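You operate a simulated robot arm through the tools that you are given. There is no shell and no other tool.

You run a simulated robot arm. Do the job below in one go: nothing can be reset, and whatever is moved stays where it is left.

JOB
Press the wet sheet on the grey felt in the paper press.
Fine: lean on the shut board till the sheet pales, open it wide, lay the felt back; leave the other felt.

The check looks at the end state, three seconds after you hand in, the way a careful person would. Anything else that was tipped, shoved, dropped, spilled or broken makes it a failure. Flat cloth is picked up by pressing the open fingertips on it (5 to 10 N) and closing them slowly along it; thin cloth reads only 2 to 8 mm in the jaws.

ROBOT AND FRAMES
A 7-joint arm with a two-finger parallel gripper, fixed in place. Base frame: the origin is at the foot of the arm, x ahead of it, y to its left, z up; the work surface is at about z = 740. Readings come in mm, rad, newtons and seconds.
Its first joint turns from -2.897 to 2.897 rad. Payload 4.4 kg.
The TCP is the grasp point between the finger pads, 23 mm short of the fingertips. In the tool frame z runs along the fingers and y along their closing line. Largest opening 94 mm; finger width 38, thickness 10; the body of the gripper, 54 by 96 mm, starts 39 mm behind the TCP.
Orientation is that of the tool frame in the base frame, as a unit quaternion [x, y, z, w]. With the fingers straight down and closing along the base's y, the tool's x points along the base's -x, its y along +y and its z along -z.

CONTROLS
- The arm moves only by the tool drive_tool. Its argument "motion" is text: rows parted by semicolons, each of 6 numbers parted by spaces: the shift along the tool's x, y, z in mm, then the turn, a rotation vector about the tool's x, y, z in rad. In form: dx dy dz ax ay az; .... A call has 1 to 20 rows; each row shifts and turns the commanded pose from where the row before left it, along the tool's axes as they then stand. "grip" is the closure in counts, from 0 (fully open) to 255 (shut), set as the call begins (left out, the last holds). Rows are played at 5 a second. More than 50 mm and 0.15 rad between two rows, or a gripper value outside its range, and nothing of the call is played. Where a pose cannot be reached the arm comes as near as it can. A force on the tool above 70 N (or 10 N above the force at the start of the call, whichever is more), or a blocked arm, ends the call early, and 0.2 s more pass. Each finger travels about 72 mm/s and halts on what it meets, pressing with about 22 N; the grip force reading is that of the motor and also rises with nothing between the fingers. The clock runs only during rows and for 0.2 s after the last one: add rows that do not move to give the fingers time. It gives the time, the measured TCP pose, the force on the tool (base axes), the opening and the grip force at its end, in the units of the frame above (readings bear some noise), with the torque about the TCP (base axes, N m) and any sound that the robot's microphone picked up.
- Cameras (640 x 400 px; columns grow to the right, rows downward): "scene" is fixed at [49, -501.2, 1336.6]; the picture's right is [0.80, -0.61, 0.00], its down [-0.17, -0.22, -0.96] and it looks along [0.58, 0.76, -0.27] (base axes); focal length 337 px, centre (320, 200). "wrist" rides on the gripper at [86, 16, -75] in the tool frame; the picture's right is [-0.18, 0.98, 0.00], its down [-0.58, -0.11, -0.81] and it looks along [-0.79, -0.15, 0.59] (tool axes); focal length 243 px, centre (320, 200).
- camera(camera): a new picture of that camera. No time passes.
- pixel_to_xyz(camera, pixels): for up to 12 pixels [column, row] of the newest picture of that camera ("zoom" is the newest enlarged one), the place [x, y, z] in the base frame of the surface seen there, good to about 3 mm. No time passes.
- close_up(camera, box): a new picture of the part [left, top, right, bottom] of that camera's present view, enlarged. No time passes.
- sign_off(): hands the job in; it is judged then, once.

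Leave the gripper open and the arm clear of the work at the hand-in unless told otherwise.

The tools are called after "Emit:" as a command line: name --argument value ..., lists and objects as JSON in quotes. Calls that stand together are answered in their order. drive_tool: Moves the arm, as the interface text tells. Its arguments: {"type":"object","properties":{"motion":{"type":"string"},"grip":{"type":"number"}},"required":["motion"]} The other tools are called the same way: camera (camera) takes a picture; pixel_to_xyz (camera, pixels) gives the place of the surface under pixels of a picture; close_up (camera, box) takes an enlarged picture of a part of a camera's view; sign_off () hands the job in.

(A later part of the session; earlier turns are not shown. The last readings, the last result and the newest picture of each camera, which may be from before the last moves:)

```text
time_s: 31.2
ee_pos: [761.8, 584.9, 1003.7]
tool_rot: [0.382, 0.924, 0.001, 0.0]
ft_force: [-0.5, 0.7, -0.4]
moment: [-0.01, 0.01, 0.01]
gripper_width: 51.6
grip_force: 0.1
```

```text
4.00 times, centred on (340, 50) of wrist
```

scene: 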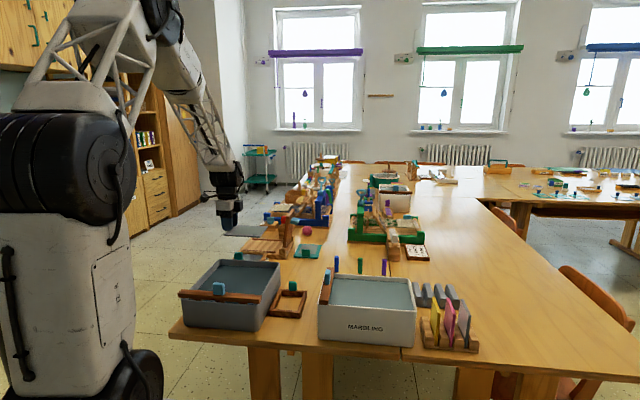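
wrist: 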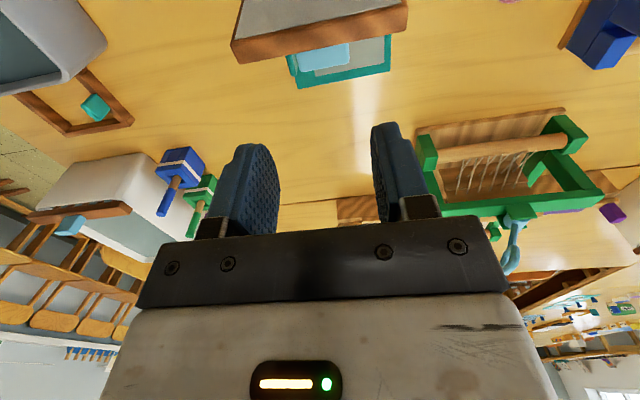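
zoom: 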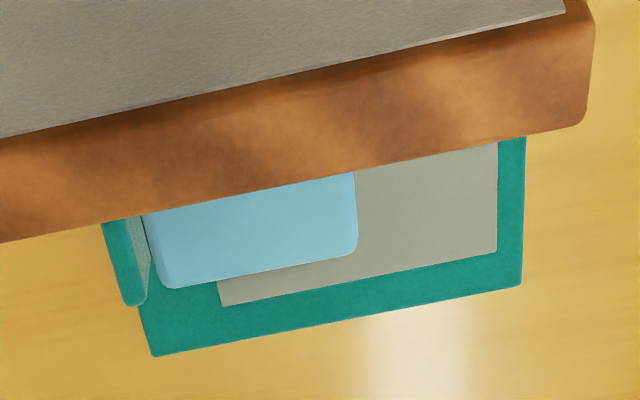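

The knob is now seen at zoom (250, 230) below the lid's top edge. I measure the lid edge and knob.

Emit:
pixel_to_xyz --camera "zoom" --pixels '[[150, 215], [350, 178], [165, 283], [352, 245], [255, 225], [260, 262], [170, 250], [345, 215], [300, 120], [300, 180], [590, 30], [580, 115]]'

Emit:
pixel_to_xyz --camera "zoom" --pixels '[[5, 145], [5, 235], [300, 90], [300, 80], [565, 20], [100, 215], [200, 200], [400, 160], [500, 140], [260, 268], [260, 200], [160, 270]]'

```text
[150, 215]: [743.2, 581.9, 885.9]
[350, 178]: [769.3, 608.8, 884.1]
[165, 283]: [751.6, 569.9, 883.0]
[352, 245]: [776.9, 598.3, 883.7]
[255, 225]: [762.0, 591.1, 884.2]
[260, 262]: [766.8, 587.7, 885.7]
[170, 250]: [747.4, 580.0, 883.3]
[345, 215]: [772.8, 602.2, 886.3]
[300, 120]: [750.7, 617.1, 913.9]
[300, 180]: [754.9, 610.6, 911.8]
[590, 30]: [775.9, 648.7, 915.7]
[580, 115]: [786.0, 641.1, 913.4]
```

```text
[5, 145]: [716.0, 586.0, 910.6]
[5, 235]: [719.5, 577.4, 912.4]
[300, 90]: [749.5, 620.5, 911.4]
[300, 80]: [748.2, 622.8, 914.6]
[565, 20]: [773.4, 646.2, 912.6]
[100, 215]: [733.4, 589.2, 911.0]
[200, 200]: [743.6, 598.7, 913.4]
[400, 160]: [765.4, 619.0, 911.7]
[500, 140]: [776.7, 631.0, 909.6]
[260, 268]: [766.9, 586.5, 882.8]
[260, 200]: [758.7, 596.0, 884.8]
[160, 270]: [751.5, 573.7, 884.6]
```

The knob is a bar about 40 mm wide (U 935–975), sticking out V≈99–128 at z≈869–884, and the lid's outer top edge is at V≈102, z≈912. I come down over it with fingers straddling its ends (opening ~64 mm), kept just behind the lid (TCP V≈124), stopping at z≈895.

Emit:
drive_tool --motion "0.5 1.1 20 0 0 0; 0.6 1.1 25 0 0 0; 0 0 25 0 0 0; 0 0 20 0 0 0; 0 0 10 0 0 0; 0 0 0 0 0 0; 0 0 0 0 0 0" --grip 80

Emit:
camera --camera "wrist"

Emit:
close_up --camera "scene" --box '[250, 180, 350, 260]'

```text
time_s: 32.2
ee_pos: [763.5, 590.2, 935.2]
tool_rot: [0.382, 0.924, 0.005, 0.003]
ft_force: [-0.2, 0.0, 0.1]
moment: [0.02, 0.01, -0.03]
gripper_width: 64.4
grip_force: 0.1
stopped in row 4: the force on the tool passed its limit at 97 N (the readings are from after the stop); the commanded pose is now the measured one
```

```text
taken
```

wrist: 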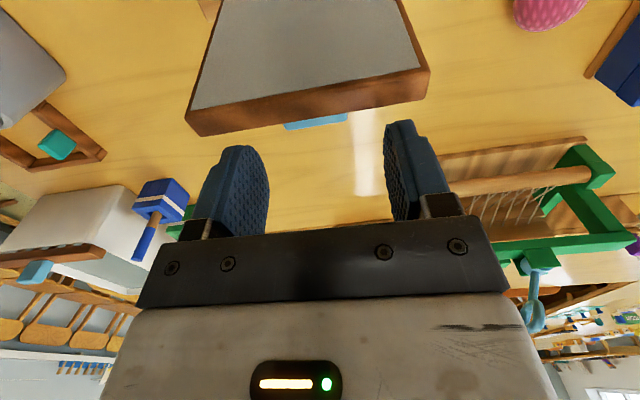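

```text
5.00 times, centred on (300, 220) of scene
```

zoom: 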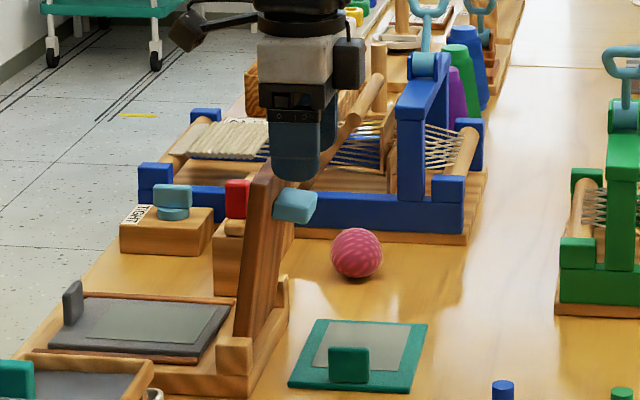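

The descent stopped at z=935: a finger edge met the lid's top edge (force spiked at 97 N). I back straight up 25 mm at once and then check that nothing shifted.

Emit:
drive_tool --motion "0 0 -10 0 0 0; 0 0 -15 0 0 0; 0 0 0 0 0 0"

Emit:
close_up --camera "scene" --box '[240, 200, 350, 280]'

Emit:
pixel_to_xyz --camera "zoom" --pixels '[[270, 285], [258, 250], [310, 185], [322, 105], [285, 200], [308, 48], [62, 252], [222, 262], [108, 196], [318, 118], [338, 98], [304, 95]]'

```text
time_s: 33.0
ee_pos: [764.0, 590.0, 960.4]
tool_rot: [0.383, 0.924, 0.007, 0.004]
ft_force: [-0.6, 0.3, 0.4]
moment: [-0.02, -0.01, -0.03]
gripper_width: 64.4
grip_force: 0.1
```

```text
5.00 times, centred on (295, 240) of scene
```

zoom: 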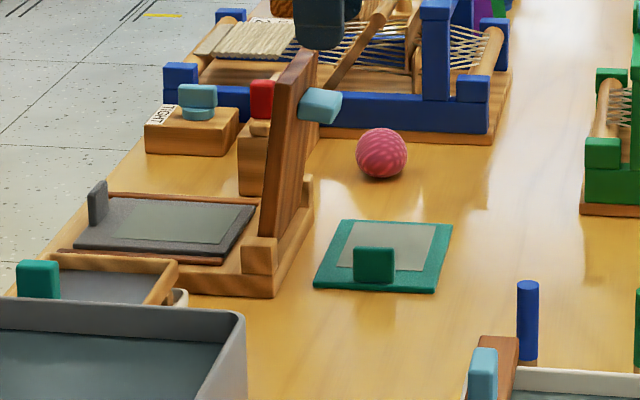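

```text
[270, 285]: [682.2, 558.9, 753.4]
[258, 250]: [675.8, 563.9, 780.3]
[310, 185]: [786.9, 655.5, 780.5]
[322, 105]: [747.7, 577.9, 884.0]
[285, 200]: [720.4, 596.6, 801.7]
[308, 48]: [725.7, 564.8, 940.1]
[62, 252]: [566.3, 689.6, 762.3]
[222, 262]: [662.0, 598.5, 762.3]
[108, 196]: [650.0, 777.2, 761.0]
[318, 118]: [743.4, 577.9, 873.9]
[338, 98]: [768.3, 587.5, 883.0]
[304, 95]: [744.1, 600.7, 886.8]
```

Lid, press and felt are all in the same places as before. I shift back from the lid (V≈144), straighten the small tilt the bump left, and lean the tool 15° so the fingers run along the lid's lean.

Emit:
drive_tool --motion "-11 -1.5 0 0.016 0.002 0; -10 -1.4 1 0 0 0; 0 0 0 0 0.1309 0; 0 0 0 0 0.1309 0; 0 0 0 0 0 0; 0 0 0 0 0 0"

Emit:
camera --camera "wrist"

Emit:
close_up --camera "scene" --box '[250, 160, 350, 240]'

```text
time_s: 34.4
ee_pos: [777.5, 574.0, 958.9]
tool_rot: [0.38, 0.916, 0.049, -0.122]
ft_force: [-0.2, 0.7, 0.4]
moment: [0.01, 0.02, -0.02]
gripper_width: 64.4
grip_force: 0.1
```

```text
taken
```

wrist: 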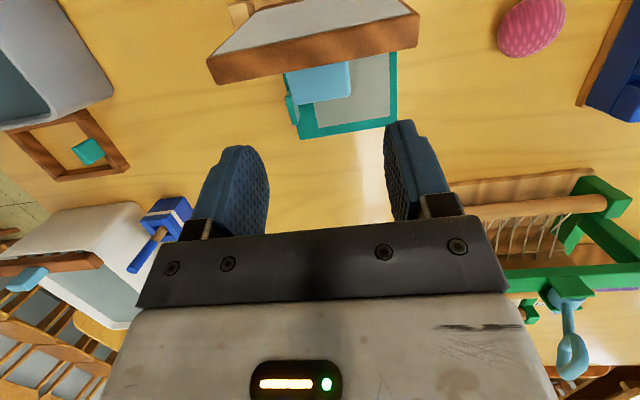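

```text
5.00 times, centred on (300, 200) of scene
```

zoom: 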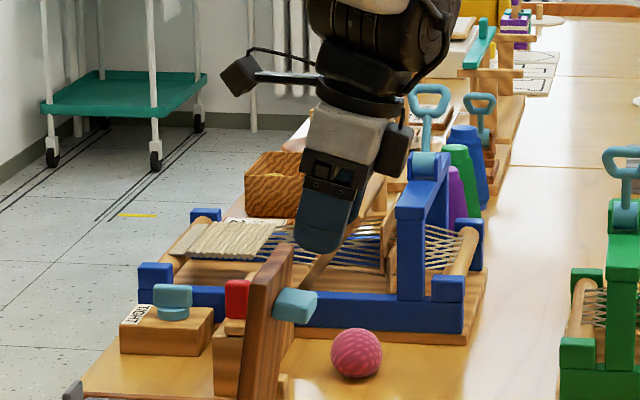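

The gripper leans 15° and its fingertips are above and behind the knob. I measure the fingertips and lid top edge in this zoom to know the true clearance.

Emit:
pixel_to_xyz --camera "zoom" --pixels '[[298, 240], [315, 248], [335, 247], [312, 195], [346, 195], [300, 225], [340, 225], [325, 220], [290, 248], [278, 250], [292, 290], [316, 292]]'

Emit:
pixel_to_xyz --camera "wrist" --pixels '[[287, 75], [348, 62], [293, 100], [348, 92], [320, 85], [210, 62], [215, 82], [300, 68], [415, 15], [418, 45], [350, 57], [300, 40]]'

```text
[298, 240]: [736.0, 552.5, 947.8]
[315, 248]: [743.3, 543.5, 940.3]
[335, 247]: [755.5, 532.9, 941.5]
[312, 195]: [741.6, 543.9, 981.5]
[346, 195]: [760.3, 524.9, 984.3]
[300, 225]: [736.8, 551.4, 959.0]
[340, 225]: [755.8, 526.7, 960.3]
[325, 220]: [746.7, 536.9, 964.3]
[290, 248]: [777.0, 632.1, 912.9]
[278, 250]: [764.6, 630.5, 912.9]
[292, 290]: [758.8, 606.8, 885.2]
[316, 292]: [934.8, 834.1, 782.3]
```

```text
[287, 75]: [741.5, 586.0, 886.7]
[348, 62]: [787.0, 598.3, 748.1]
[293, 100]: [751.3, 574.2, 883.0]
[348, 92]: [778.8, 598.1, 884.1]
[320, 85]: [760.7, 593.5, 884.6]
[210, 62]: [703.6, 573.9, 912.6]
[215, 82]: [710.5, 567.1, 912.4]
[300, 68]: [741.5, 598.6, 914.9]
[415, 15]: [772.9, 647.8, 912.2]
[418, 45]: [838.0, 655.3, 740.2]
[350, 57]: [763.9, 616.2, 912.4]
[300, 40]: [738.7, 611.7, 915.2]
```

Fingers clear the lid's top edge by about 8 mm on this slanted line. I slide in along the fingers 70 mm, in slowing steps, to straddle the knob.

Emit:
drive_tool --motion "-1.5 0 15 0 0 0; 0 0 20 0 0 0; 0 0 15 0 0 0; 0 0 10 0 0 0; 0 0 6 0 0 0; 0 0 4 0 0 0; 0 0 0 0 0 0; 0 0 0 0 0 0"

Emit:
camera --camera "wrist"

Emit:
close_up --camera "scene" --box '[260, 180, 340, 260]'

```text
time_s: 36.2
ee_pos: [765.4, 585.9, 890.6]
tool_rot: [0.379, 0.916, 0.049, -0.121]
ft_force: [0.5, 1.0, 0.2]
moment: [0.04, -0.02, 0.01]
gripper_width: 64.4
grip_force: 0.0
```

```text
taken
```

wrist: 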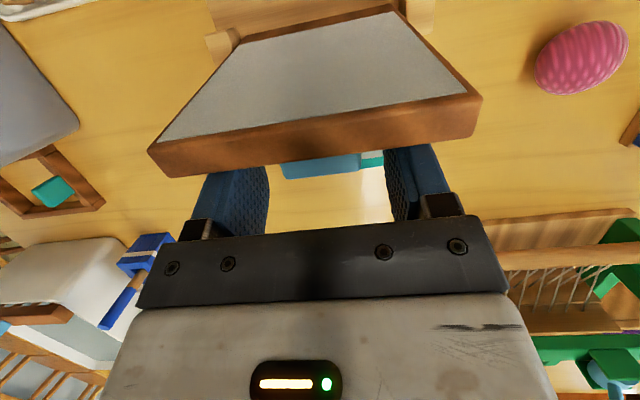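

```text
5.00 times, centred on (300, 220) of scene
```

zoom: 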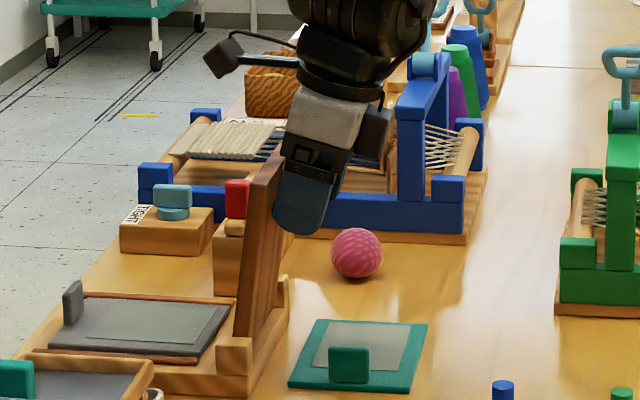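

No contact so far; the fingers stand either side of the knob behind the lid. I close them on the knob's ends.

Emit:
drive_tool --motion "0 0 0 0 0 0; 0 0 0 0 0 0; 0 0 0 0 0 0; 0 0 0 0 0 0" --grip 255

Emit:
camera --camera "wrist"

```text
time_s: 37.2
ee_pos: [766.3, 585.9, 891.2]
tool_rot: [0.38, 0.916, 0.05, -0.121]
ft_force: [14.6, 15.8, -5.9]
moment: [0.22, -0.61, -0.06]
gripper_width: 39.9
grip_force: 44.9
```

```text
taken
```

wrist: 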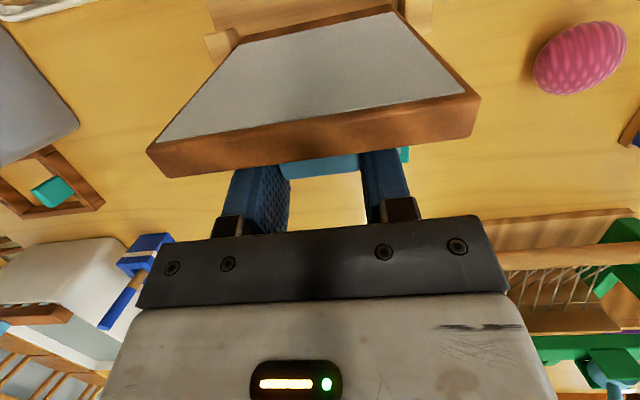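

The knob is held (39.9 mm); a 21 N sideways push shows it is about 1 mm off centre, so I relieve that along y. Then I swing the lid the first 20° along its arc about the hinge, letting the knob pivot between the pads.

Emit:
drive_tool --motion "0 0.8 0 0 0 0; 9.78 0 -0.48 0 -0.0218 0; 9.78 0 0.12 0 -0.0218 0; 9.72 0 0.71 0 -0.0218 0; 9.67 0 1.32 0 -0.0218 0; 0 0 0 0 0 0"

Emit:
camera --camera "wrist"

Emit:
close_up --camera "scene" --box '[240, 180, 340, 270]'

```text
time_s: 38.6
ee_pos: [738.7, 612.7, 897.3]
tool_rot: [0.381, 0.92, 0.032, -0.082]
ft_force: [-16.6, -33.1, 7.2]
moment: [-1.25, -0.7, 0.19]
gripper_width: 39.9
grip_force: 44.5
```

```text
taken
```

wrist: 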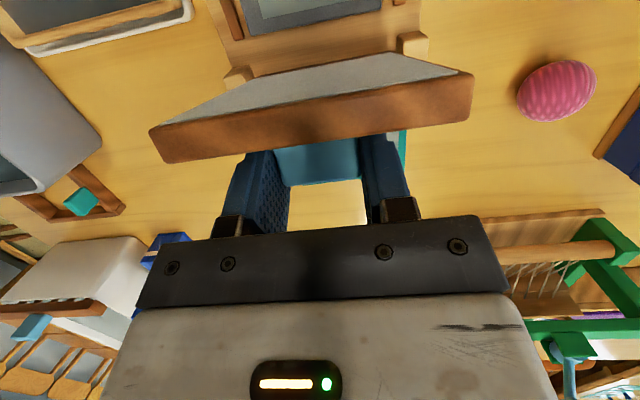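

```text
4.44 times, centred on (290, 225) of scene
```

zoom: 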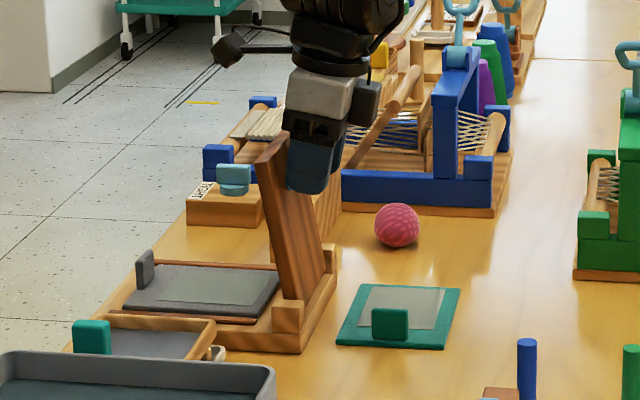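

The lid has come up about 20°, past vertical. My sideways shift overshot (-35 N along the hinge axis), so I take 0.5 mm of it back and read the force again.

Emit:
drive_tool --motion "0 -0.5 0 0 0 0; 0 0 0 0 0 0; 0 0 0 0 0 0"

```text
time_s: 39.4
ee_pos: [737.9, 613.4, 898.7]
tool_rot: [0.382, 0.92, 0.032, -0.081]
ft_force: [-12.6, -24.6, 2.7]
moment: [-0.74, -0.7, 0.3]
gripper_width: 39.8
grip_force: 45.1
```

Still -26 N along u. I shift another 1.2 mm back.

Emit:
drive_tool --motion "0 -0.6 0 0 0 0; 0 -0.6 0 0 0 0; 0 0 0 0 0 0"

```text
time_s: 40.2
ee_pos: [738.5, 613.8, 898.6]
tool_rot: [0.382, 0.92, 0.034, -0.081]
ft_force: [19.0, 17.3, -13.1]
moment: [0.22, -0.65, -0.04]
gripper_width: 39.6
grip_force: 44.8
```

Now +26 N: I go back half of it.

Emit:
drive_tool --motion "0 0.5 0 0 0 0; 0 0 0 0 0 0; 0 0 0 0 0 0"

```text
time_s: 41.0
ee_pos: [739.7, 615.1, 897.3]
tool_rot: [0.382, 0.92, 0.033, -0.081]
ft_force: [18.0, 23.3, -12.6]
moment: [0.64, -0.07, -0.05]
gripper_width: 40.0
grip_force: 45.1
```

The sideways force stays at about +29 N. Before going on I check that the press itself hasn't slid, comparing the same zoom box as before.

Emit:
close_up --camera "scene" --box '[240, 200, 350, 280]'

Emit:
pixel_to_xyz --camera "zoom" --pixels '[[270, 285], [258, 250], [310, 185], [62, 252], [222, 262], [108, 196], [245, 270], [275, 270], [248, 240]]'

```text
5.00 times, centred on (295, 240) of scene
```

zoom: 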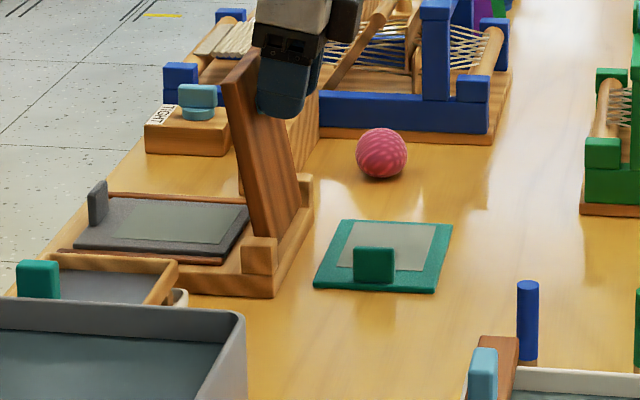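

```text
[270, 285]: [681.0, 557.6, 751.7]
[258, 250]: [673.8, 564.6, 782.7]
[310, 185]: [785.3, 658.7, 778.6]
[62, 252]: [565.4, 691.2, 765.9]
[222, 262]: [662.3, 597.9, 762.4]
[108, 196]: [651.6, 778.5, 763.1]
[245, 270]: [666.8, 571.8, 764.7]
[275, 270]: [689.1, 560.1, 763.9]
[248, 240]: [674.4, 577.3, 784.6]
```

The press, felt and rails are unmoved. The lid is about 12° past upright toward the bed. I carry on the arc from 20° to 40°.

Emit:
drive_tool --motion "9.57 0.3 1.9 0 -0.0218 0; 9.28 0 2.55 0 -0.0218 0; 9.24 0 3.06 0 -0.0218 0; 8.92 0 3.72 0 -0.0218 0; 0 0 0 0 0 0"

Emit:
close_up --camera "scene" --box '[240, 180, 340, 270]'

```text
time_s: 42.2
ee_pos: [710.7, 640.4, 894.0]
tool_rot: [0.383, 0.923, 0.017, -0.041]
ft_force: [5.6, 2.4, 21.7]
moment: [-0.71, -0.73, 0.1]
gripper_width: 39.7
grip_force: 45.4
```

```text
4.44 times, centred on (290, 225) of scene
```

zoom: 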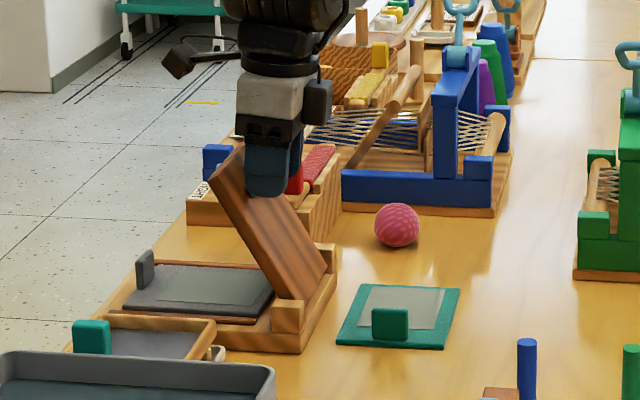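

The lid follows; 21.7 N upward shows the true arc runs about 1.5–2 mm higher, so the hinge lies about 3 mm nearer the bed than I assumed. I correct for that and go on from 40° to 60°.

Emit:
drive_tool --motion "9.71 0 2.18 0 -0.0218 0; 8.59 0 4.54 0 -0.0218 0; 8.17 0 5.15 0 -0.0218 0; 7.89 0 5.6 0 -0.0218 0; 0 0 0 0 0 0"

Emit:
close_up --camera "scene" --box '[230, 180, 340, 270]'

```text
time_s: 43.4
ee_pos: [686.3, 665.8, 875.9]
tool_rot: [0.384, 0.923, -0.001, -0.001]
ft_force: [16.7, 5.9, 7.8]
moment: [-0.72, -1.27, -0.01]
gripper_width: 39.5
grip_force: 45.0
```

```text
4.44 times, centred on (285, 225) of scene
```

zoom: 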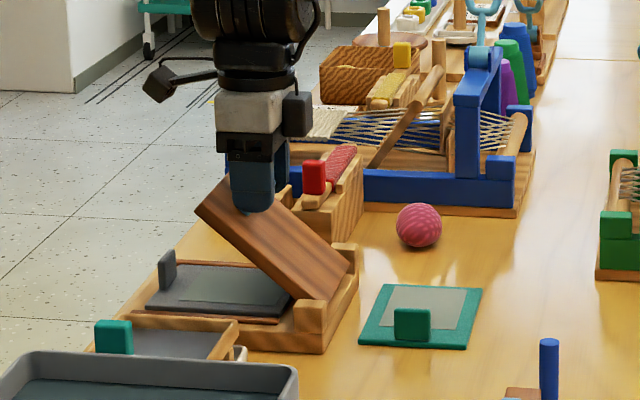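

Forces are moderate and the lid is at about 35° above the bed. I go on along the arc to 80°.

Emit:
drive_tool --motion "7.13 -0.2 6.28 0 0 0; 6.44 0 6.9 0 0 0; 5.85 0 7.42 0 0 0; 5.26 0 7.95 0 0 0; 0 0 0 0 0 0"

Emit:
close_up --camera "scene" --box '[230, 180, 340, 270]'

Emit:
camera --camera "wrist"

```text
time_s: 44.6
ee_pos: [669.0, 682.4, 849.5]
tool_rot: [0.383, 0.924, -0.001, -0.001]
ft_force: [-7.8, 21.1, 25.1]
moment: [-0.38, -0.54, 0.04]
gripper_width: 39.7
grip_force: 44.8
```

```text
4.44 times, centred on (285, 225) of scene
```

zoom: 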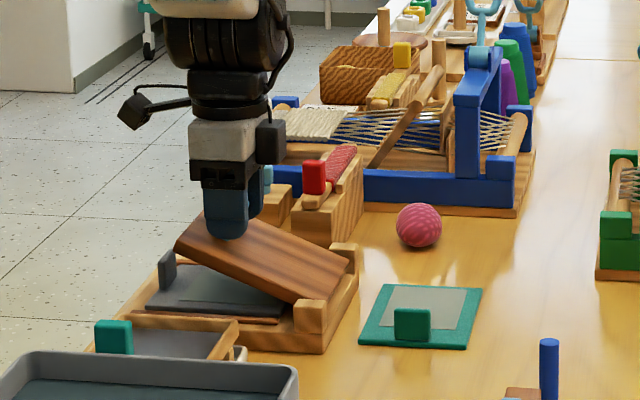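

```text
taken
```

wrist: 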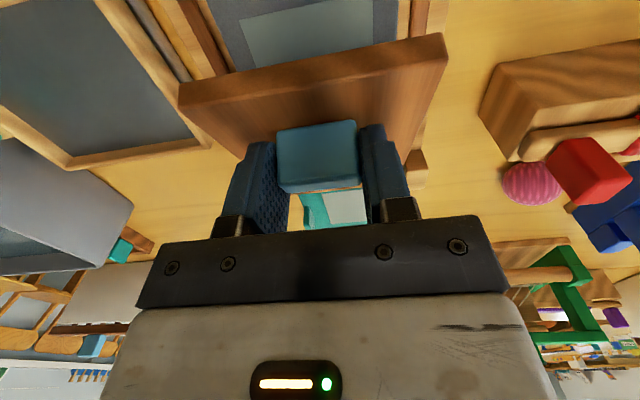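

The lid is about 20° from shut; forces (25 N up, 20 N toward -V) say the arc is about 1 mm wider still. I correct and go to about 90° of swing.

Emit:
drive_tool --motion "5.4 0 7.86 0 0 0; 4.1 0 8.6 0 0 0; 0 0 0 0 0 0"

Emit:
close_up --camera "scene" --box '[220, 200, 320, 270]'

Emit:
camera --camera "wrist"

```text
time_s: 45.4
ee_pos: [663.0, 688.4, 830.9]
tool_rot: [0.383, 0.924, -0.001, -0.001]
ft_force: [20.2, 18.4, 7.9]
moment: [0.11, -1.55, 0.0]
gripper_width: 39.8
grip_force: 44.5
```

```text
5.71 times, centred on (270, 235) of scene
```

zoom: 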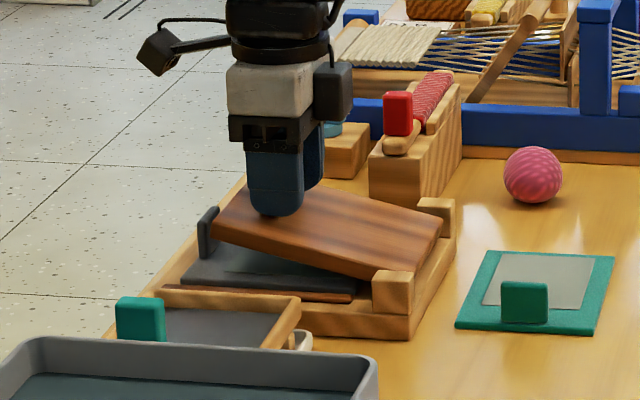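

```text
taken
```

wrist: 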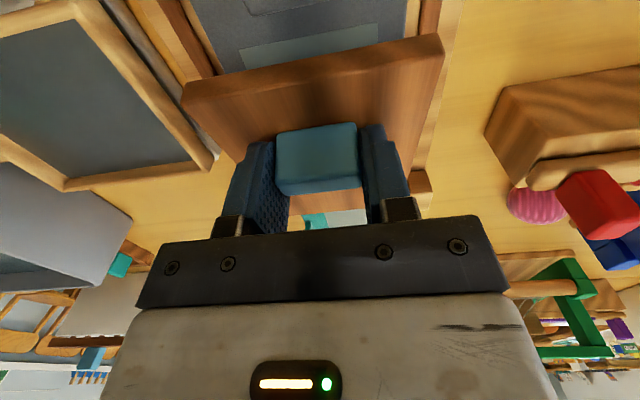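

The lid is about 10–12° from shut. I check the lid tip against the felt's block at zoom (207, 230).

Emit:
close_up --camera "scene" --box '[240, 220, 300, 260]'

Emit:
pixel_to_xyz --camera "wrist" --pixels '[[190, 85], [310, 65], [435, 42], [195, 105], [310, 85], [435, 62], [310, 40], [250, 5], [280, 5], [345, 25], [265, 8], [240, 20]]'

Emit:
pixel_to_xyz --camera "zoom" --pixels '[[150, 150], [165, 160], [155, 190], [140, 170], [175, 160], [180, 185], [200, 190], [230, 120]]'

```text
10.00 times, centred on (270, 240) of scene
```

zoom: 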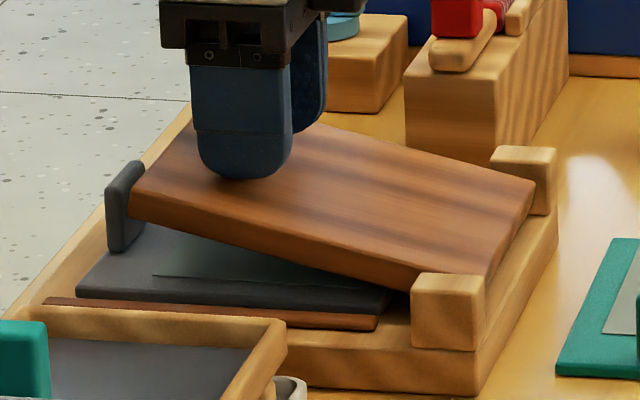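

```text
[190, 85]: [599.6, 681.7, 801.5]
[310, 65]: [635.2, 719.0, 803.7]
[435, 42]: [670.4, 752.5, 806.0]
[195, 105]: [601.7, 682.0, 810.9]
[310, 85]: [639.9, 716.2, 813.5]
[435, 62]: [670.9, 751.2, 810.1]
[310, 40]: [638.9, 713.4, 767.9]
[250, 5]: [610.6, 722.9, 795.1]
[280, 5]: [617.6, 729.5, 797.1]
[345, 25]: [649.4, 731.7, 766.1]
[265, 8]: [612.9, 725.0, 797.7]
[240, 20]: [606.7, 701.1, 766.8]
```

```text
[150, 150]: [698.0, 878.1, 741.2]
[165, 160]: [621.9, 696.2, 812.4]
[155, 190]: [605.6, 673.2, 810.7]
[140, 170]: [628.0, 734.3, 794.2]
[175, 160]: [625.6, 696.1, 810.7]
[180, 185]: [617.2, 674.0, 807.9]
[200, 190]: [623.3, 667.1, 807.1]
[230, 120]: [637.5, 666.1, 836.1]
```

The lid tip is at V≈-58 and the block's inner face at V≈-77, so it clears. I lower the last bit of the arc, then check the force.

Emit:
drive_tool --motion "1.5 -0.3 4.5 0 0 0; 1.4 -0.2 4.5 0 0 0; 0.8 0 3 0 0 0; 0 0 0 0 0 0"

Emit:
close_up --camera "scene" --box '[240, 220, 300, 260]'

```text
time_s: 46.4
ee_pos: [660.8, 691.6, 820.2]
tool_rot: [0.384, 0.923, 0.001, 0.0]
ft_force: [37.2, 35.3, 11.9]
moment: [-0.56, -1.33, -0.14]
gripper_width: 39.8
grip_force: 44.8
```

```text
10.00 times, centred on (270, 240) of scene
```

zoom: 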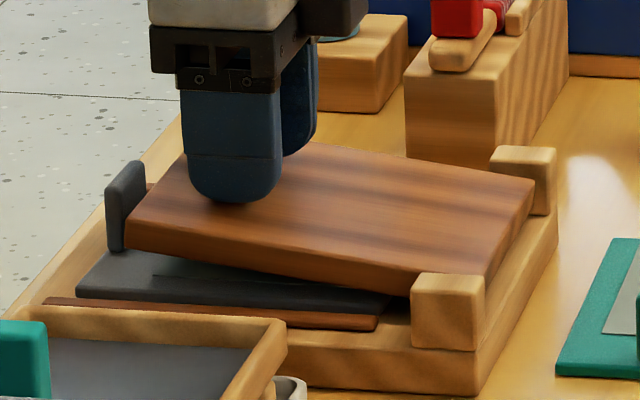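

Sideways force grew to +51 N since I nudged the wrong way; I move +0.8 mm along y to relieve it and then lower 2 mm more.

Emit:
drive_tool --motion "0 0.5 0 0 0 0; 0 0.3 0 0 0 0; 0.4 0 2 0 0 0; 0 0 0 0 0 0"

```text
time_s: 47.4
ee_pos: [659.6, 691.7, 818.0]
tool_rot: [0.382, 0.924, 0.0, -0.001]
ft_force: [11.6, 29.0, 14.9]
moment: [-0.09, -1.32, -0.05]
gripper_width: 39.7
grip_force: 44.7
```

Better (29 N). I lower further in 1.5 mm steps with a slight +y correction.

Emit:
drive_tool --motion "0.4 0.3 1.5 0 0 0; 0.3 0 1.5 0 0 0; 0.2 0 1 0 0 0; 0 0 0 0 0 0"

Emit:
close_up --camera "scene" --box '[240, 220, 300, 260]'

```text
time_s: 48.4
ee_pos: [659.5, 693.6, 813.4]
tool_rot: [0.383, 0.924, -0.002, -0.001]
ft_force: [-5.1, 16.2, 14.6]
moment: [-0.14, -1.14, -0.01]
gripper_width: 39.9
grip_force: 45.1
```

```text
10.00 times, centred on (270, 240) of scene
```

zoom: 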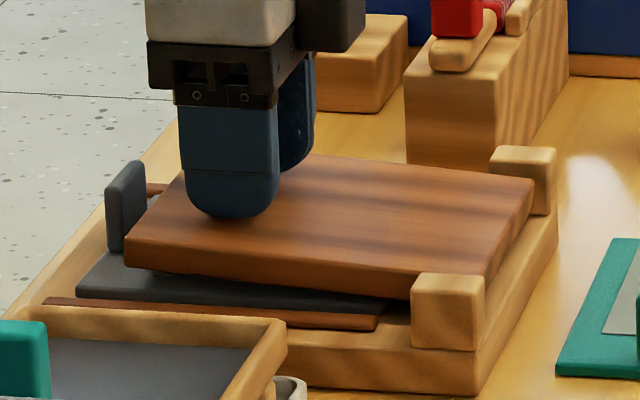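

Nearly shut now, with a small gap at the tip. I lower a few more millimetres, watching for contact.

Emit:
drive_tool --motion "0.3 0 1.5 0 0 0; 0.2 0 1.5 0 0 0; 0 0 1 0 0 0; 0 0 0 0 0 0"

Emit:
close_up --camera "scene" --box '[240, 220, 300, 260]'

```text
time_s: 49.4
ee_pos: [658.0, 693.4, 810.4]
tool_rot: [0.383, 0.924, 0.0, 0.0]
ft_force: [-7.9, 10.9, 14.1]
moment: [-0.19, -1.25, 0.02]
gripper_width: 39.8
grip_force: 45.0
```

```text
10.00 times, centred on (270, 240) of scene
```

zoom: 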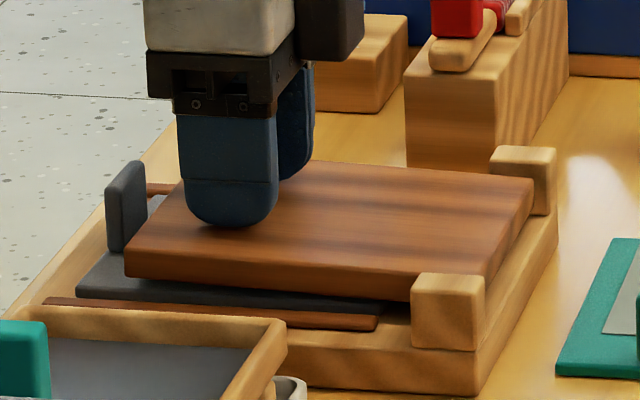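

Still no firm contact (14 N up). I lower 4 mm more in 1 mm steps.

Emit:
drive_tool --motion "0.2 0 1 0 0 0; 0.1 0 1 0 0 0; 0 0 1 0 0 0; 0 0 0.7 0 0 0; 0 0 0 0 0 0"

Emit:
close_up --camera "scene" --box '[240, 220, 300, 260]'

```text
time_s: 50.6
ee_pos: [658.1, 694.2, 806.2]
tool_rot: [0.383, 0.924, -0.001, -0.001]
ft_force: [-9.7, 10.6, 13.3]
moment: [-0.36, -1.09, 0.01]
gripper_width: 39.6
grip_force: 45.3
```

```text
10.00 times, centred on (270, 240) of scene
```

zoom: 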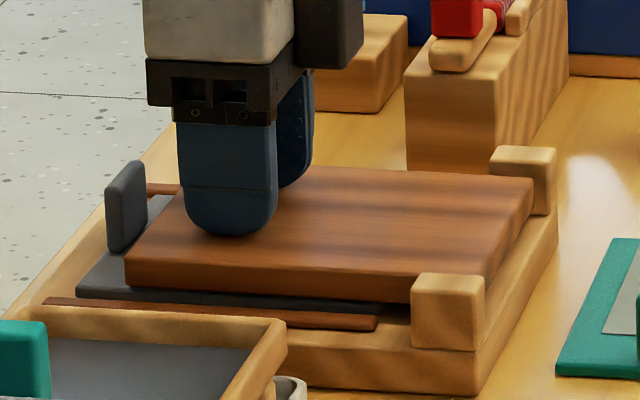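

The lid keeps going down with it. I measure the lid's top at the tip and near the hinge to see how far from level it is.

Emit:
pixel_to_xyz --camera "zoom" --pixels '[[135, 252], [160, 240], [170, 215], [400, 260], [480, 260], [330, 190], [500, 190], [260, 285], [130, 280], [260, 265], [410, 295], [90, 275]]'

Emit:
camera --camera "wrist"

```text
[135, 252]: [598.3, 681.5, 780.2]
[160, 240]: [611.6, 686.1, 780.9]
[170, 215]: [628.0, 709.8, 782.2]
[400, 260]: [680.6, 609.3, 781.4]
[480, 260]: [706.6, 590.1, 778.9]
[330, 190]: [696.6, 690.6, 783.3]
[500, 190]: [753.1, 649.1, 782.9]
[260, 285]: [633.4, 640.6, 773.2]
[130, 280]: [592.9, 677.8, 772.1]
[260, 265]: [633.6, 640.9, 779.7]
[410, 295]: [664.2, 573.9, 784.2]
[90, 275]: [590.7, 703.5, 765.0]
```

```text
taken
```

wrist: 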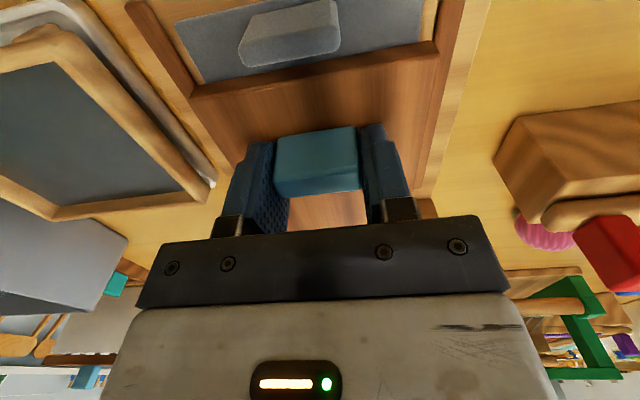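

The lid's top reads z≈780–783 all over, so it is level and all but shut; fingertips are about 2 mm above it. I go on down in small steps until the force rises.

Emit:
drive_tool --motion "0 0 0.7 0 0 0; 0 0 0.7 0 0 0; 0 0 0.6 0 0 0; 0 0 0 0 0 0"

```text
time_s: 51.6
ee_pos: [658.3, 692.4, 803.8]
tool_rot: [0.383, 0.924, -0.001, 0.0]
ft_force: [-16.7, 20.7, 12.5]
moment: [-0.08, -0.72, 0.0]
gripper_width: 39.9
grip_force: 44.7
```

Force unchanged vertically, but 26 N toward -V, so I ease 1 mm that way and look again.

Emit:
drive_tool --motion "0.5 0 0 0 0 0; 0.5 0 0.5 0 0 0; 0 0 0.5 0 0 0; 0 0 0 0 0 0"

Emit:
close_up --camera "scene" --box '[240, 220, 300, 260]'

Emit:
pixel_to_xyz --camera "zoom" --pixels '[[135, 255], [160, 245], [170, 220], [400, 260], [480, 260], [330, 192], [500, 190], [260, 270], [130, 285], [200, 292], [300, 300], [180, 262]]'

```text
time_s: 52.6
ee_pos: [659.1, 693.4, 803.1]
tool_rot: [0.383, 0.924, -0.001, 0.0]
ft_force: [-16.7, -7.1, 29.8]
moment: [-0.42, -0.69, 0.11]
gripper_width: 39.7
grip_force: 44.9
```

```text
10.00 times, centred on (270, 240) of scene
```

zoom: 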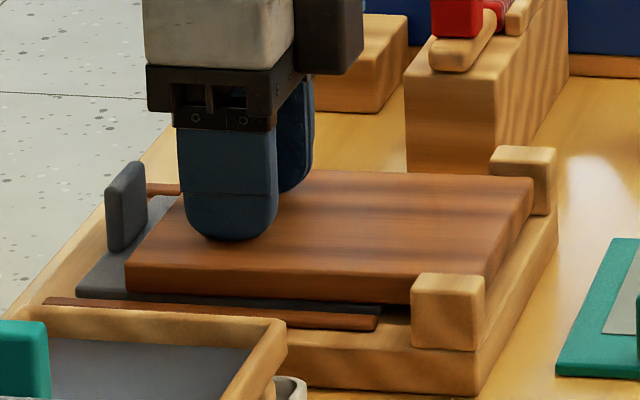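

```text
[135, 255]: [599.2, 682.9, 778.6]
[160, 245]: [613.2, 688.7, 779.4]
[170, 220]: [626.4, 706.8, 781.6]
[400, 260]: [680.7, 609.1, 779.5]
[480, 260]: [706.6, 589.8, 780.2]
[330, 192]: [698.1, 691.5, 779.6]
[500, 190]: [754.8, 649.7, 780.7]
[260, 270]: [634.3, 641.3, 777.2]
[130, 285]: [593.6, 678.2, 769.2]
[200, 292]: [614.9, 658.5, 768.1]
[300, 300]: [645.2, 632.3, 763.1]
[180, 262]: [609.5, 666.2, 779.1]
```

Contact: 30 N up, lid level at z≈779–780 and fingertips at its surface. I loosen the fingers slightly (46 mm) so only the fingertips bear on the board, then read.

Emit:
drive_tool --motion "0 0 0 0 0 0; 0 0 0 0 0 0; 0 0 0 0 0 0" --grip 128

Emit:
close_up --camera "scene" --box '[240, 220, 300, 260]'

```text
time_s: 53.4
ee_pos: [659.6, 694.0, 804.1]
tool_rot: [0.384, 0.924, -0.001, -0.001]
ft_force: [-2.4, -10.5, 25.9]
moment: [-0.35, -0.51, -0.26]
gripper_width: 40.7
grip_force: 0.0
```

```text
10.00 times, centred on (270, 240) of scene
```

zoom: 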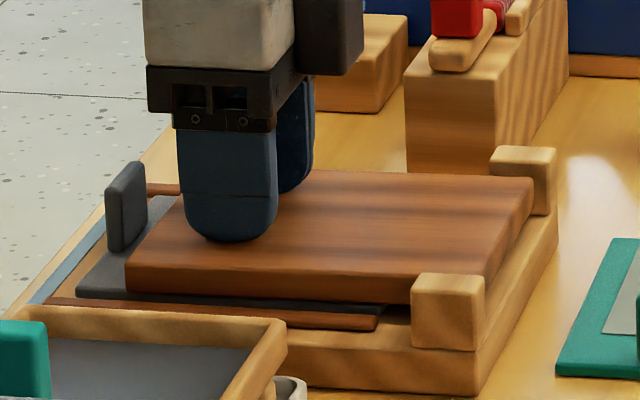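

The fingers barely opened (40.7 mm), as they're pressing on the board. I also notice a new bluish strip along the press's front edge at (60, 270) in the zoom – maybe pressed-out water. I look closer.

Emit:
close_up --camera "scene" --box '[235, 230, 265, 256]'

Emit:
camera --camera "wrist"

```text
15.38 times, centred on (250, 243) of scene
```

zoom: 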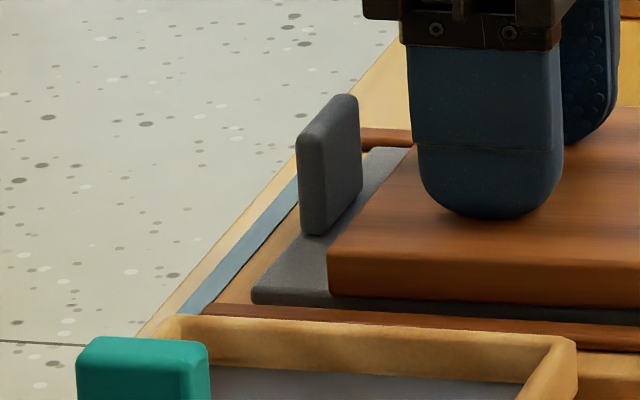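

```text
taken
```

wrist: 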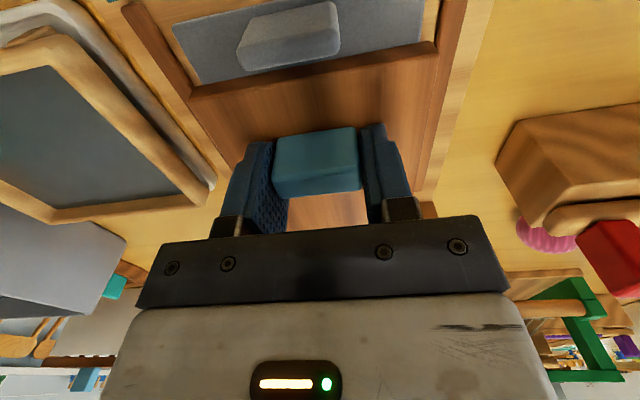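

A strip of water has come out along the front of the bed, so pressing has begun. I lean harder in small steps.

Emit:
drive_tool --motion "0 0 0.5 0 0 0; 0 0 0.5 0 0 0; 0 0 0 0 0 0; 0 0 0 0 0 0"

```text
time_s: 54.4
ee_pos: [658.4, 695.3, 803.4]
tool_rot: [0.383, 0.924, -0.001, 0.0]
ft_force: [1.1, -17.5, 38.1]
moment: [-0.75, -0.59, -0.16]
gripper_width: 41.5
grip_force: 0.0
```

Now 38 N. I add a bit more and hold for two seconds.

Emit:
drive_tool --motion "0 0 0.5 0 0 0; 0 0 0.4 0 0 0; 0 0 0 0 0 0; 0 0 0 0 0 0; 0 0 0 0 0 0; 0 0 0 0 0 0; 0 0 0 0 0 0; 0 0 0 0 0 0; 0 0 0 0 0 0; 0 0 0 0 0 0"

Emit:
close_up --camera "scene" --box '[235, 225, 285, 260]'

```text
time_s: 55.9
ee_pos: [658.7, 695.7, 803.3]
tool_rot: [0.383, 0.924, 0.001, 0.001]
ft_force: [1.0, 0.2, 5.1]
moment: [-0.18, 0.02, 0.11]
gripper_width: 46.0
grip_force: 0.1
stopped in row 7: the force on the tool passed its limit at 70 N (the readings are from after the stop); the commanded pose is now the measured one
```

```text
11.43 times, centred on (260, 242) of scene
```

zoom: 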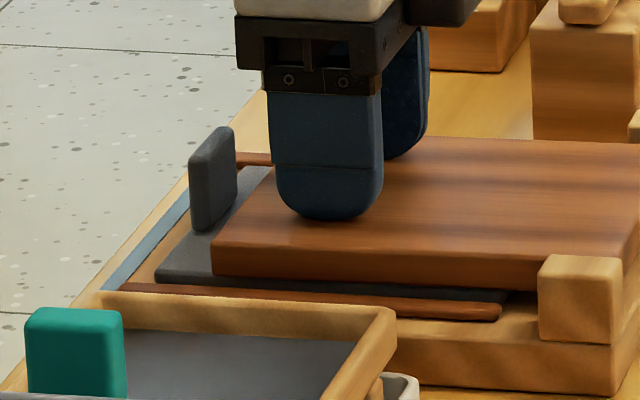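

The force drifted just over 70 N and the call stopped, leaving 5 N. The fingers are now free of the knob (46 mm). I lean again, more gently.

Emit:
drive_tool --motion "0 0 0.3 0 0 0; 0 0 0.3 0 0 0; 0 0 0 0 0 0; 0 0 0 0 0 0"

```text
time_s: 56.9
ee_pos: [659.5, 694.5, 802.8]
tool_rot: [0.384, 0.923, 0.0, 0.001]
ft_force: [-6.9, 9.7, 26.6]
moment: [-0.55, 0.24, -0.22]
gripper_width: 45.5
grip_force: 0.1
```

Now 27 N. I add 0.3 mm and hold a little while reading.

Emit:
drive_tool --motion "0 0 0.3 0 0 0; 0 0 0 0 0 0; 0 0 0 0 0 0; 0 0 0 0 0 0; 0 0 0 0 0 0"

```text
time_s: 58.1
ee_pos: [658.8, 695.3, 802.7]
tool_rot: [0.384, 0.923, 0.001, 0.0]
ft_force: [-8.2, 14.8, 43.1]
moment: [-0.71, 0.13, -0.15]
gripper_width: 45.8
grip_force: 0.0
```

43 N. I hold this for about three seconds.

Emit:
drive_tool --motion "0 0 0 0 0 0; 0 0 0 0 0 0; 0 0 0 0 0 0; 0 0 0 0 0 0; 0 0 0 0 0 0; 0 0 0 0 0 0; 0 0 0 0 0 0; 0 0 0 0 0 0; 0 0 0 0 0 0; 0 0 0 0 0 0; 0 0 0 0 0 0; 0 0 0 0 0 0; 0 0 0 0 0 0; 0 0 0 0 0 0; 0 0 0 0 0 0"

Emit:
close_up --camera "scene" --box '[235, 225, 285, 260]'

Emit:
camera --camera "wrist"

```text
time_s: 61.3
ee_pos: [658.8, 694.2, 802.7]
tool_rot: [0.384, 0.924, 0.001, 0.0]
ft_force: [-0.3, 21.5, 59.4]
moment: [-0.8, -0.32, 0.16]
gripper_width: 45.8
grip_force: 0.0
```

```text
11.43 times, centred on (260, 242) of scene
```

zoom: 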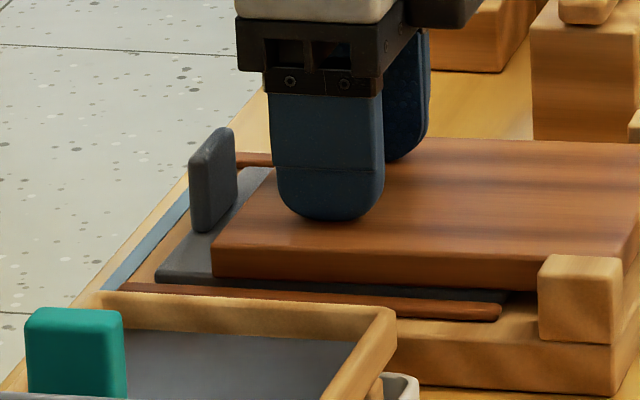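

```text
taken
```

wrist: 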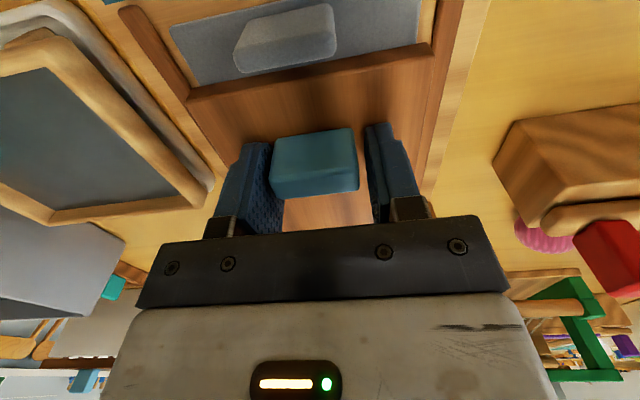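

The force crept to 59 N. I ease 0.2 mm and hold another two seconds, then I will open and look at the sheet.

Emit:
drive_tool --motion "0 0 -0.2 0 0 0; 0 0 0 0 0 0; 0 0 0 0 0 0; 0 0 0 0 0 0; 0 0 0 0 0 0; 0 0 0 0 0 0; 0 0 0 0 0 0; 0 0 0 0 0 0; 0 0 0 0 0 0; 0 0 0 0 0 0"

```text
time_s: 63.5
ee_pos: [660.0, 695.1, 802.8]
tool_rot: [0.384, 0.923, 0.001, 0.0]
ft_force: [8.5, 14.7, 57.7]
moment: [-0.86, -0.55, 0.29]
gripper_width: 45.8
grip_force: 0.0
```

57 N held. I unload by raising 10 mm with the fingers still loosely around the knob, then measure the knob before gripping it.

Emit:
drive_tool --motion "0 0 -1 0 0 0; 0 0 -3 0 0 0; 0 0 -6 0 0 0; 0 0 0 0 0 0; 0 0 0 0 0 0"

Emit:
camera --camera "wrist"

Emit:
close_up --camera "wrist" --box '[160, 0, 480, 240]'

Emit:
pixel_to_xyz --camera "wrist" --pixels '[[280, 140], [350, 132], [280, 185], [352, 178], [315, 170], [315, 180], [315, 150], [315, 192], [272, 165], [358, 155], [310, 75], [310, 95]]'

```text
time_s: 64.7
ee_pos: [658.0, 693.0, 811.2]
tool_rot: [0.383, 0.924, -0.001, -0.001]
ft_force: [-0.1, -0.6, 0.2]
moment: [0.03, 0.01, 0.04]
gripper_width: 46.6
grip_force: 0.0
```

```text
taken
```

wrist: 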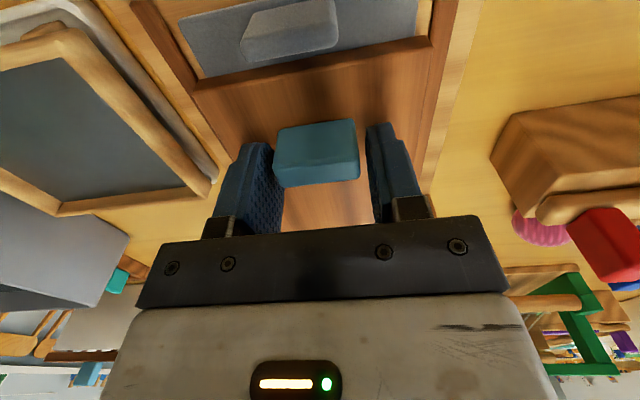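

```text
1.67 times, centred on (320, 120) of wrist
```

zoom: 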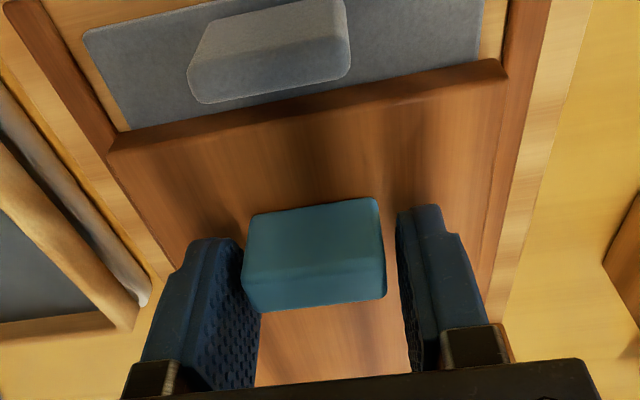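

```text
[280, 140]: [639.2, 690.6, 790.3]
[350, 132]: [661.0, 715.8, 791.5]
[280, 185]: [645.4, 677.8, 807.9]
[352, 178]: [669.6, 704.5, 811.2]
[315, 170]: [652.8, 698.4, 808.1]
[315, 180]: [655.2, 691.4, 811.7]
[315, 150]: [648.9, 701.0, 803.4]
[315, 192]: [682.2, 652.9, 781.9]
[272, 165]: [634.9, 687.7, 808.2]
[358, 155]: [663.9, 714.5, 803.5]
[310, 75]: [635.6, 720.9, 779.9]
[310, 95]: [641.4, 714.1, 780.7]
```

The knob stands at V≈-38 to -23, U 935–975, top z≈810. For opening I shift the grip point 4.6 mm toward the hinge side and up 1.8 mm, then close on the knob.

Emit:
drive_tool --motion "-2.3 0 -0.9 0 0 0; -2.3 0 -0.9 0 0 0; 0 0 0 0 0 0"

Emit:
drive_tool --motion "0 0 0 0 0 0; 0 0 0 0 0 0; 0 0 0 0 0 0; 0 0 0 0 0 0" --grip 255

```text
time_s: 65.5
ee_pos: [662.0, 690.8, 813.2]
tool_rot: [0.383, 0.924, 0.001, 0.0]
ft_force: [0.1, 0.2, -0.2]
moment: [0.0, 0.0, -0.01]
gripper_width: 47.0
grip_force: 0.0
```

```text
time_s: 66.5
ee_pos: [662.3, 690.4, 813.2]
tool_rot: [0.383, 0.924, -0.001, 0.0]
ft_force: [-33.6, -35.9, 14.3]
moment: [-0.79, -0.04, 0.83]
gripper_width: 39.6
grip_force: 44.7
```

Gripped, with a -49 N sideways push; I shift 0.9 mm toward -U to relieve it.

Emit:
drive_tool --motion "0 -0.5 0 0 0 0; 0 -0.4 0 0 0 0; 0 0 0 0 0 0"

```text
time_s: 67.3
ee_pos: [661.7, 690.6, 813.4]
tool_rot: [0.383, 0.924, -0.001, 0.0]
ft_force: [-18.7, -22.5, 3.6]
moment: [0.24, 0.38, 0.32]
gripper_width: 39.6
grip_force: 44.7
```

Down to -29 N. A little more, 0.5 mm.

Emit:
drive_tool --motion "0 -0.5 0 0 0 0; 0 0 0 0 0 0; 0 0 0 0 0 0"

```text
time_s: 68.1
ee_pos: [662.5, 690.3, 814.2]
tool_rot: [0.384, 0.923, 0.0, 0.0]
ft_force: [1.8, -2.9, -8.7]
moment: [0.91, 0.79, 0.04]
gripper_width: 39.6
grip_force: 45.3
```

The sideways force is gone. I now swing the lid open along the arc, first 25°.

Emit:
drive_tool --motion "-2.4 0 -9.1 0 0.01326 0; -3.18 0 -8.84 0 0.01326 0; -3.67 0 -8.6 0 0.01326 0; -4.37 0 -8.28 0 0.01326 0; -5.18 0 -8.09 0 0.01326 0; 0 0 0 0 0 0"

Emit:
close_up --camera "scene" --box '[230, 200, 330, 270]'

```text
time_s: 69.5
ee_pos: [675.1, 677.6, 855.4]
tool_rot: [0.383, 0.923, 0.013, -0.031]
ft_force: [10.7, 12.2, -13.9]
moment: [0.95, 0.71, -0.26]
gripper_width: 39.8
grip_force: 45.0
```

```text
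5.71 times, centred on (280, 235) of scene
```

zoom: 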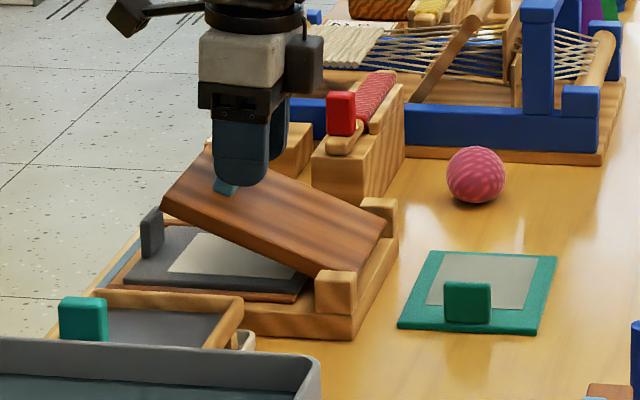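

The lid lifts and the sheet underneath is visibly paler. I continue to about 50°.

Emit:
drive_tool --motion "-5.51 0 -7.58 0 0.01326 0; -6.14 0 -7.31 0 0.01326 0; -6.8 0 -6.76 0 0.01326 0; -7.18 0 -6.2 0 0.01326 0; -7.66 0 -5.85 0 0.01326 0; 0 0 0 0 0 0"

Emit:
close_up --camera "scene" --box '[230, 200, 330, 270]'

```text
time_s: 70.9
ee_pos: [701.8, 649.5, 885.9]
tool_rot: [0.382, 0.922, 0.025, -0.062]
ft_force: [-6.6, 10.2, -5.4]
moment: [0.96, 1.1, -0.04]
gripper_width: 39.8
grip_force: 45.5
```

```text
5.71 times, centred on (280, 235) of scene
```

zoom: 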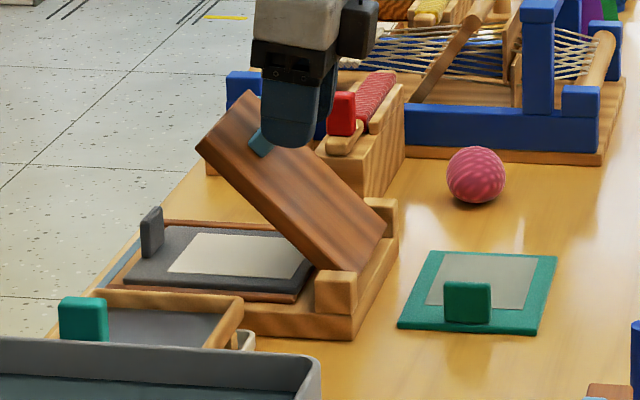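

The sheet is clearly pale cream now. Forces are low; I continue the arc to about 75°.

Emit:
drive_tool --motion "-8 0 -5.1 0 0.01326 0; -8.43 0 -4.57 0 0.01326 0; -8.79 0 -3.94 0 0.01326 0; -8.97 0 -3.29 0 0.01326 0; -9.37 0 -2.68 0 0.01326 0; 0 0 0 0 0 0"

```text
time_s: 72.3
ee_pos: [734.2, 618.7, 898.6]
tool_rot: [0.382, 0.919, 0.038, -0.092]
ft_force: [-5.1, 12.8, 3.3]
moment: [0.98, 1.16, 0.1]
gripper_width: 39.8
grip_force: 45.2
```

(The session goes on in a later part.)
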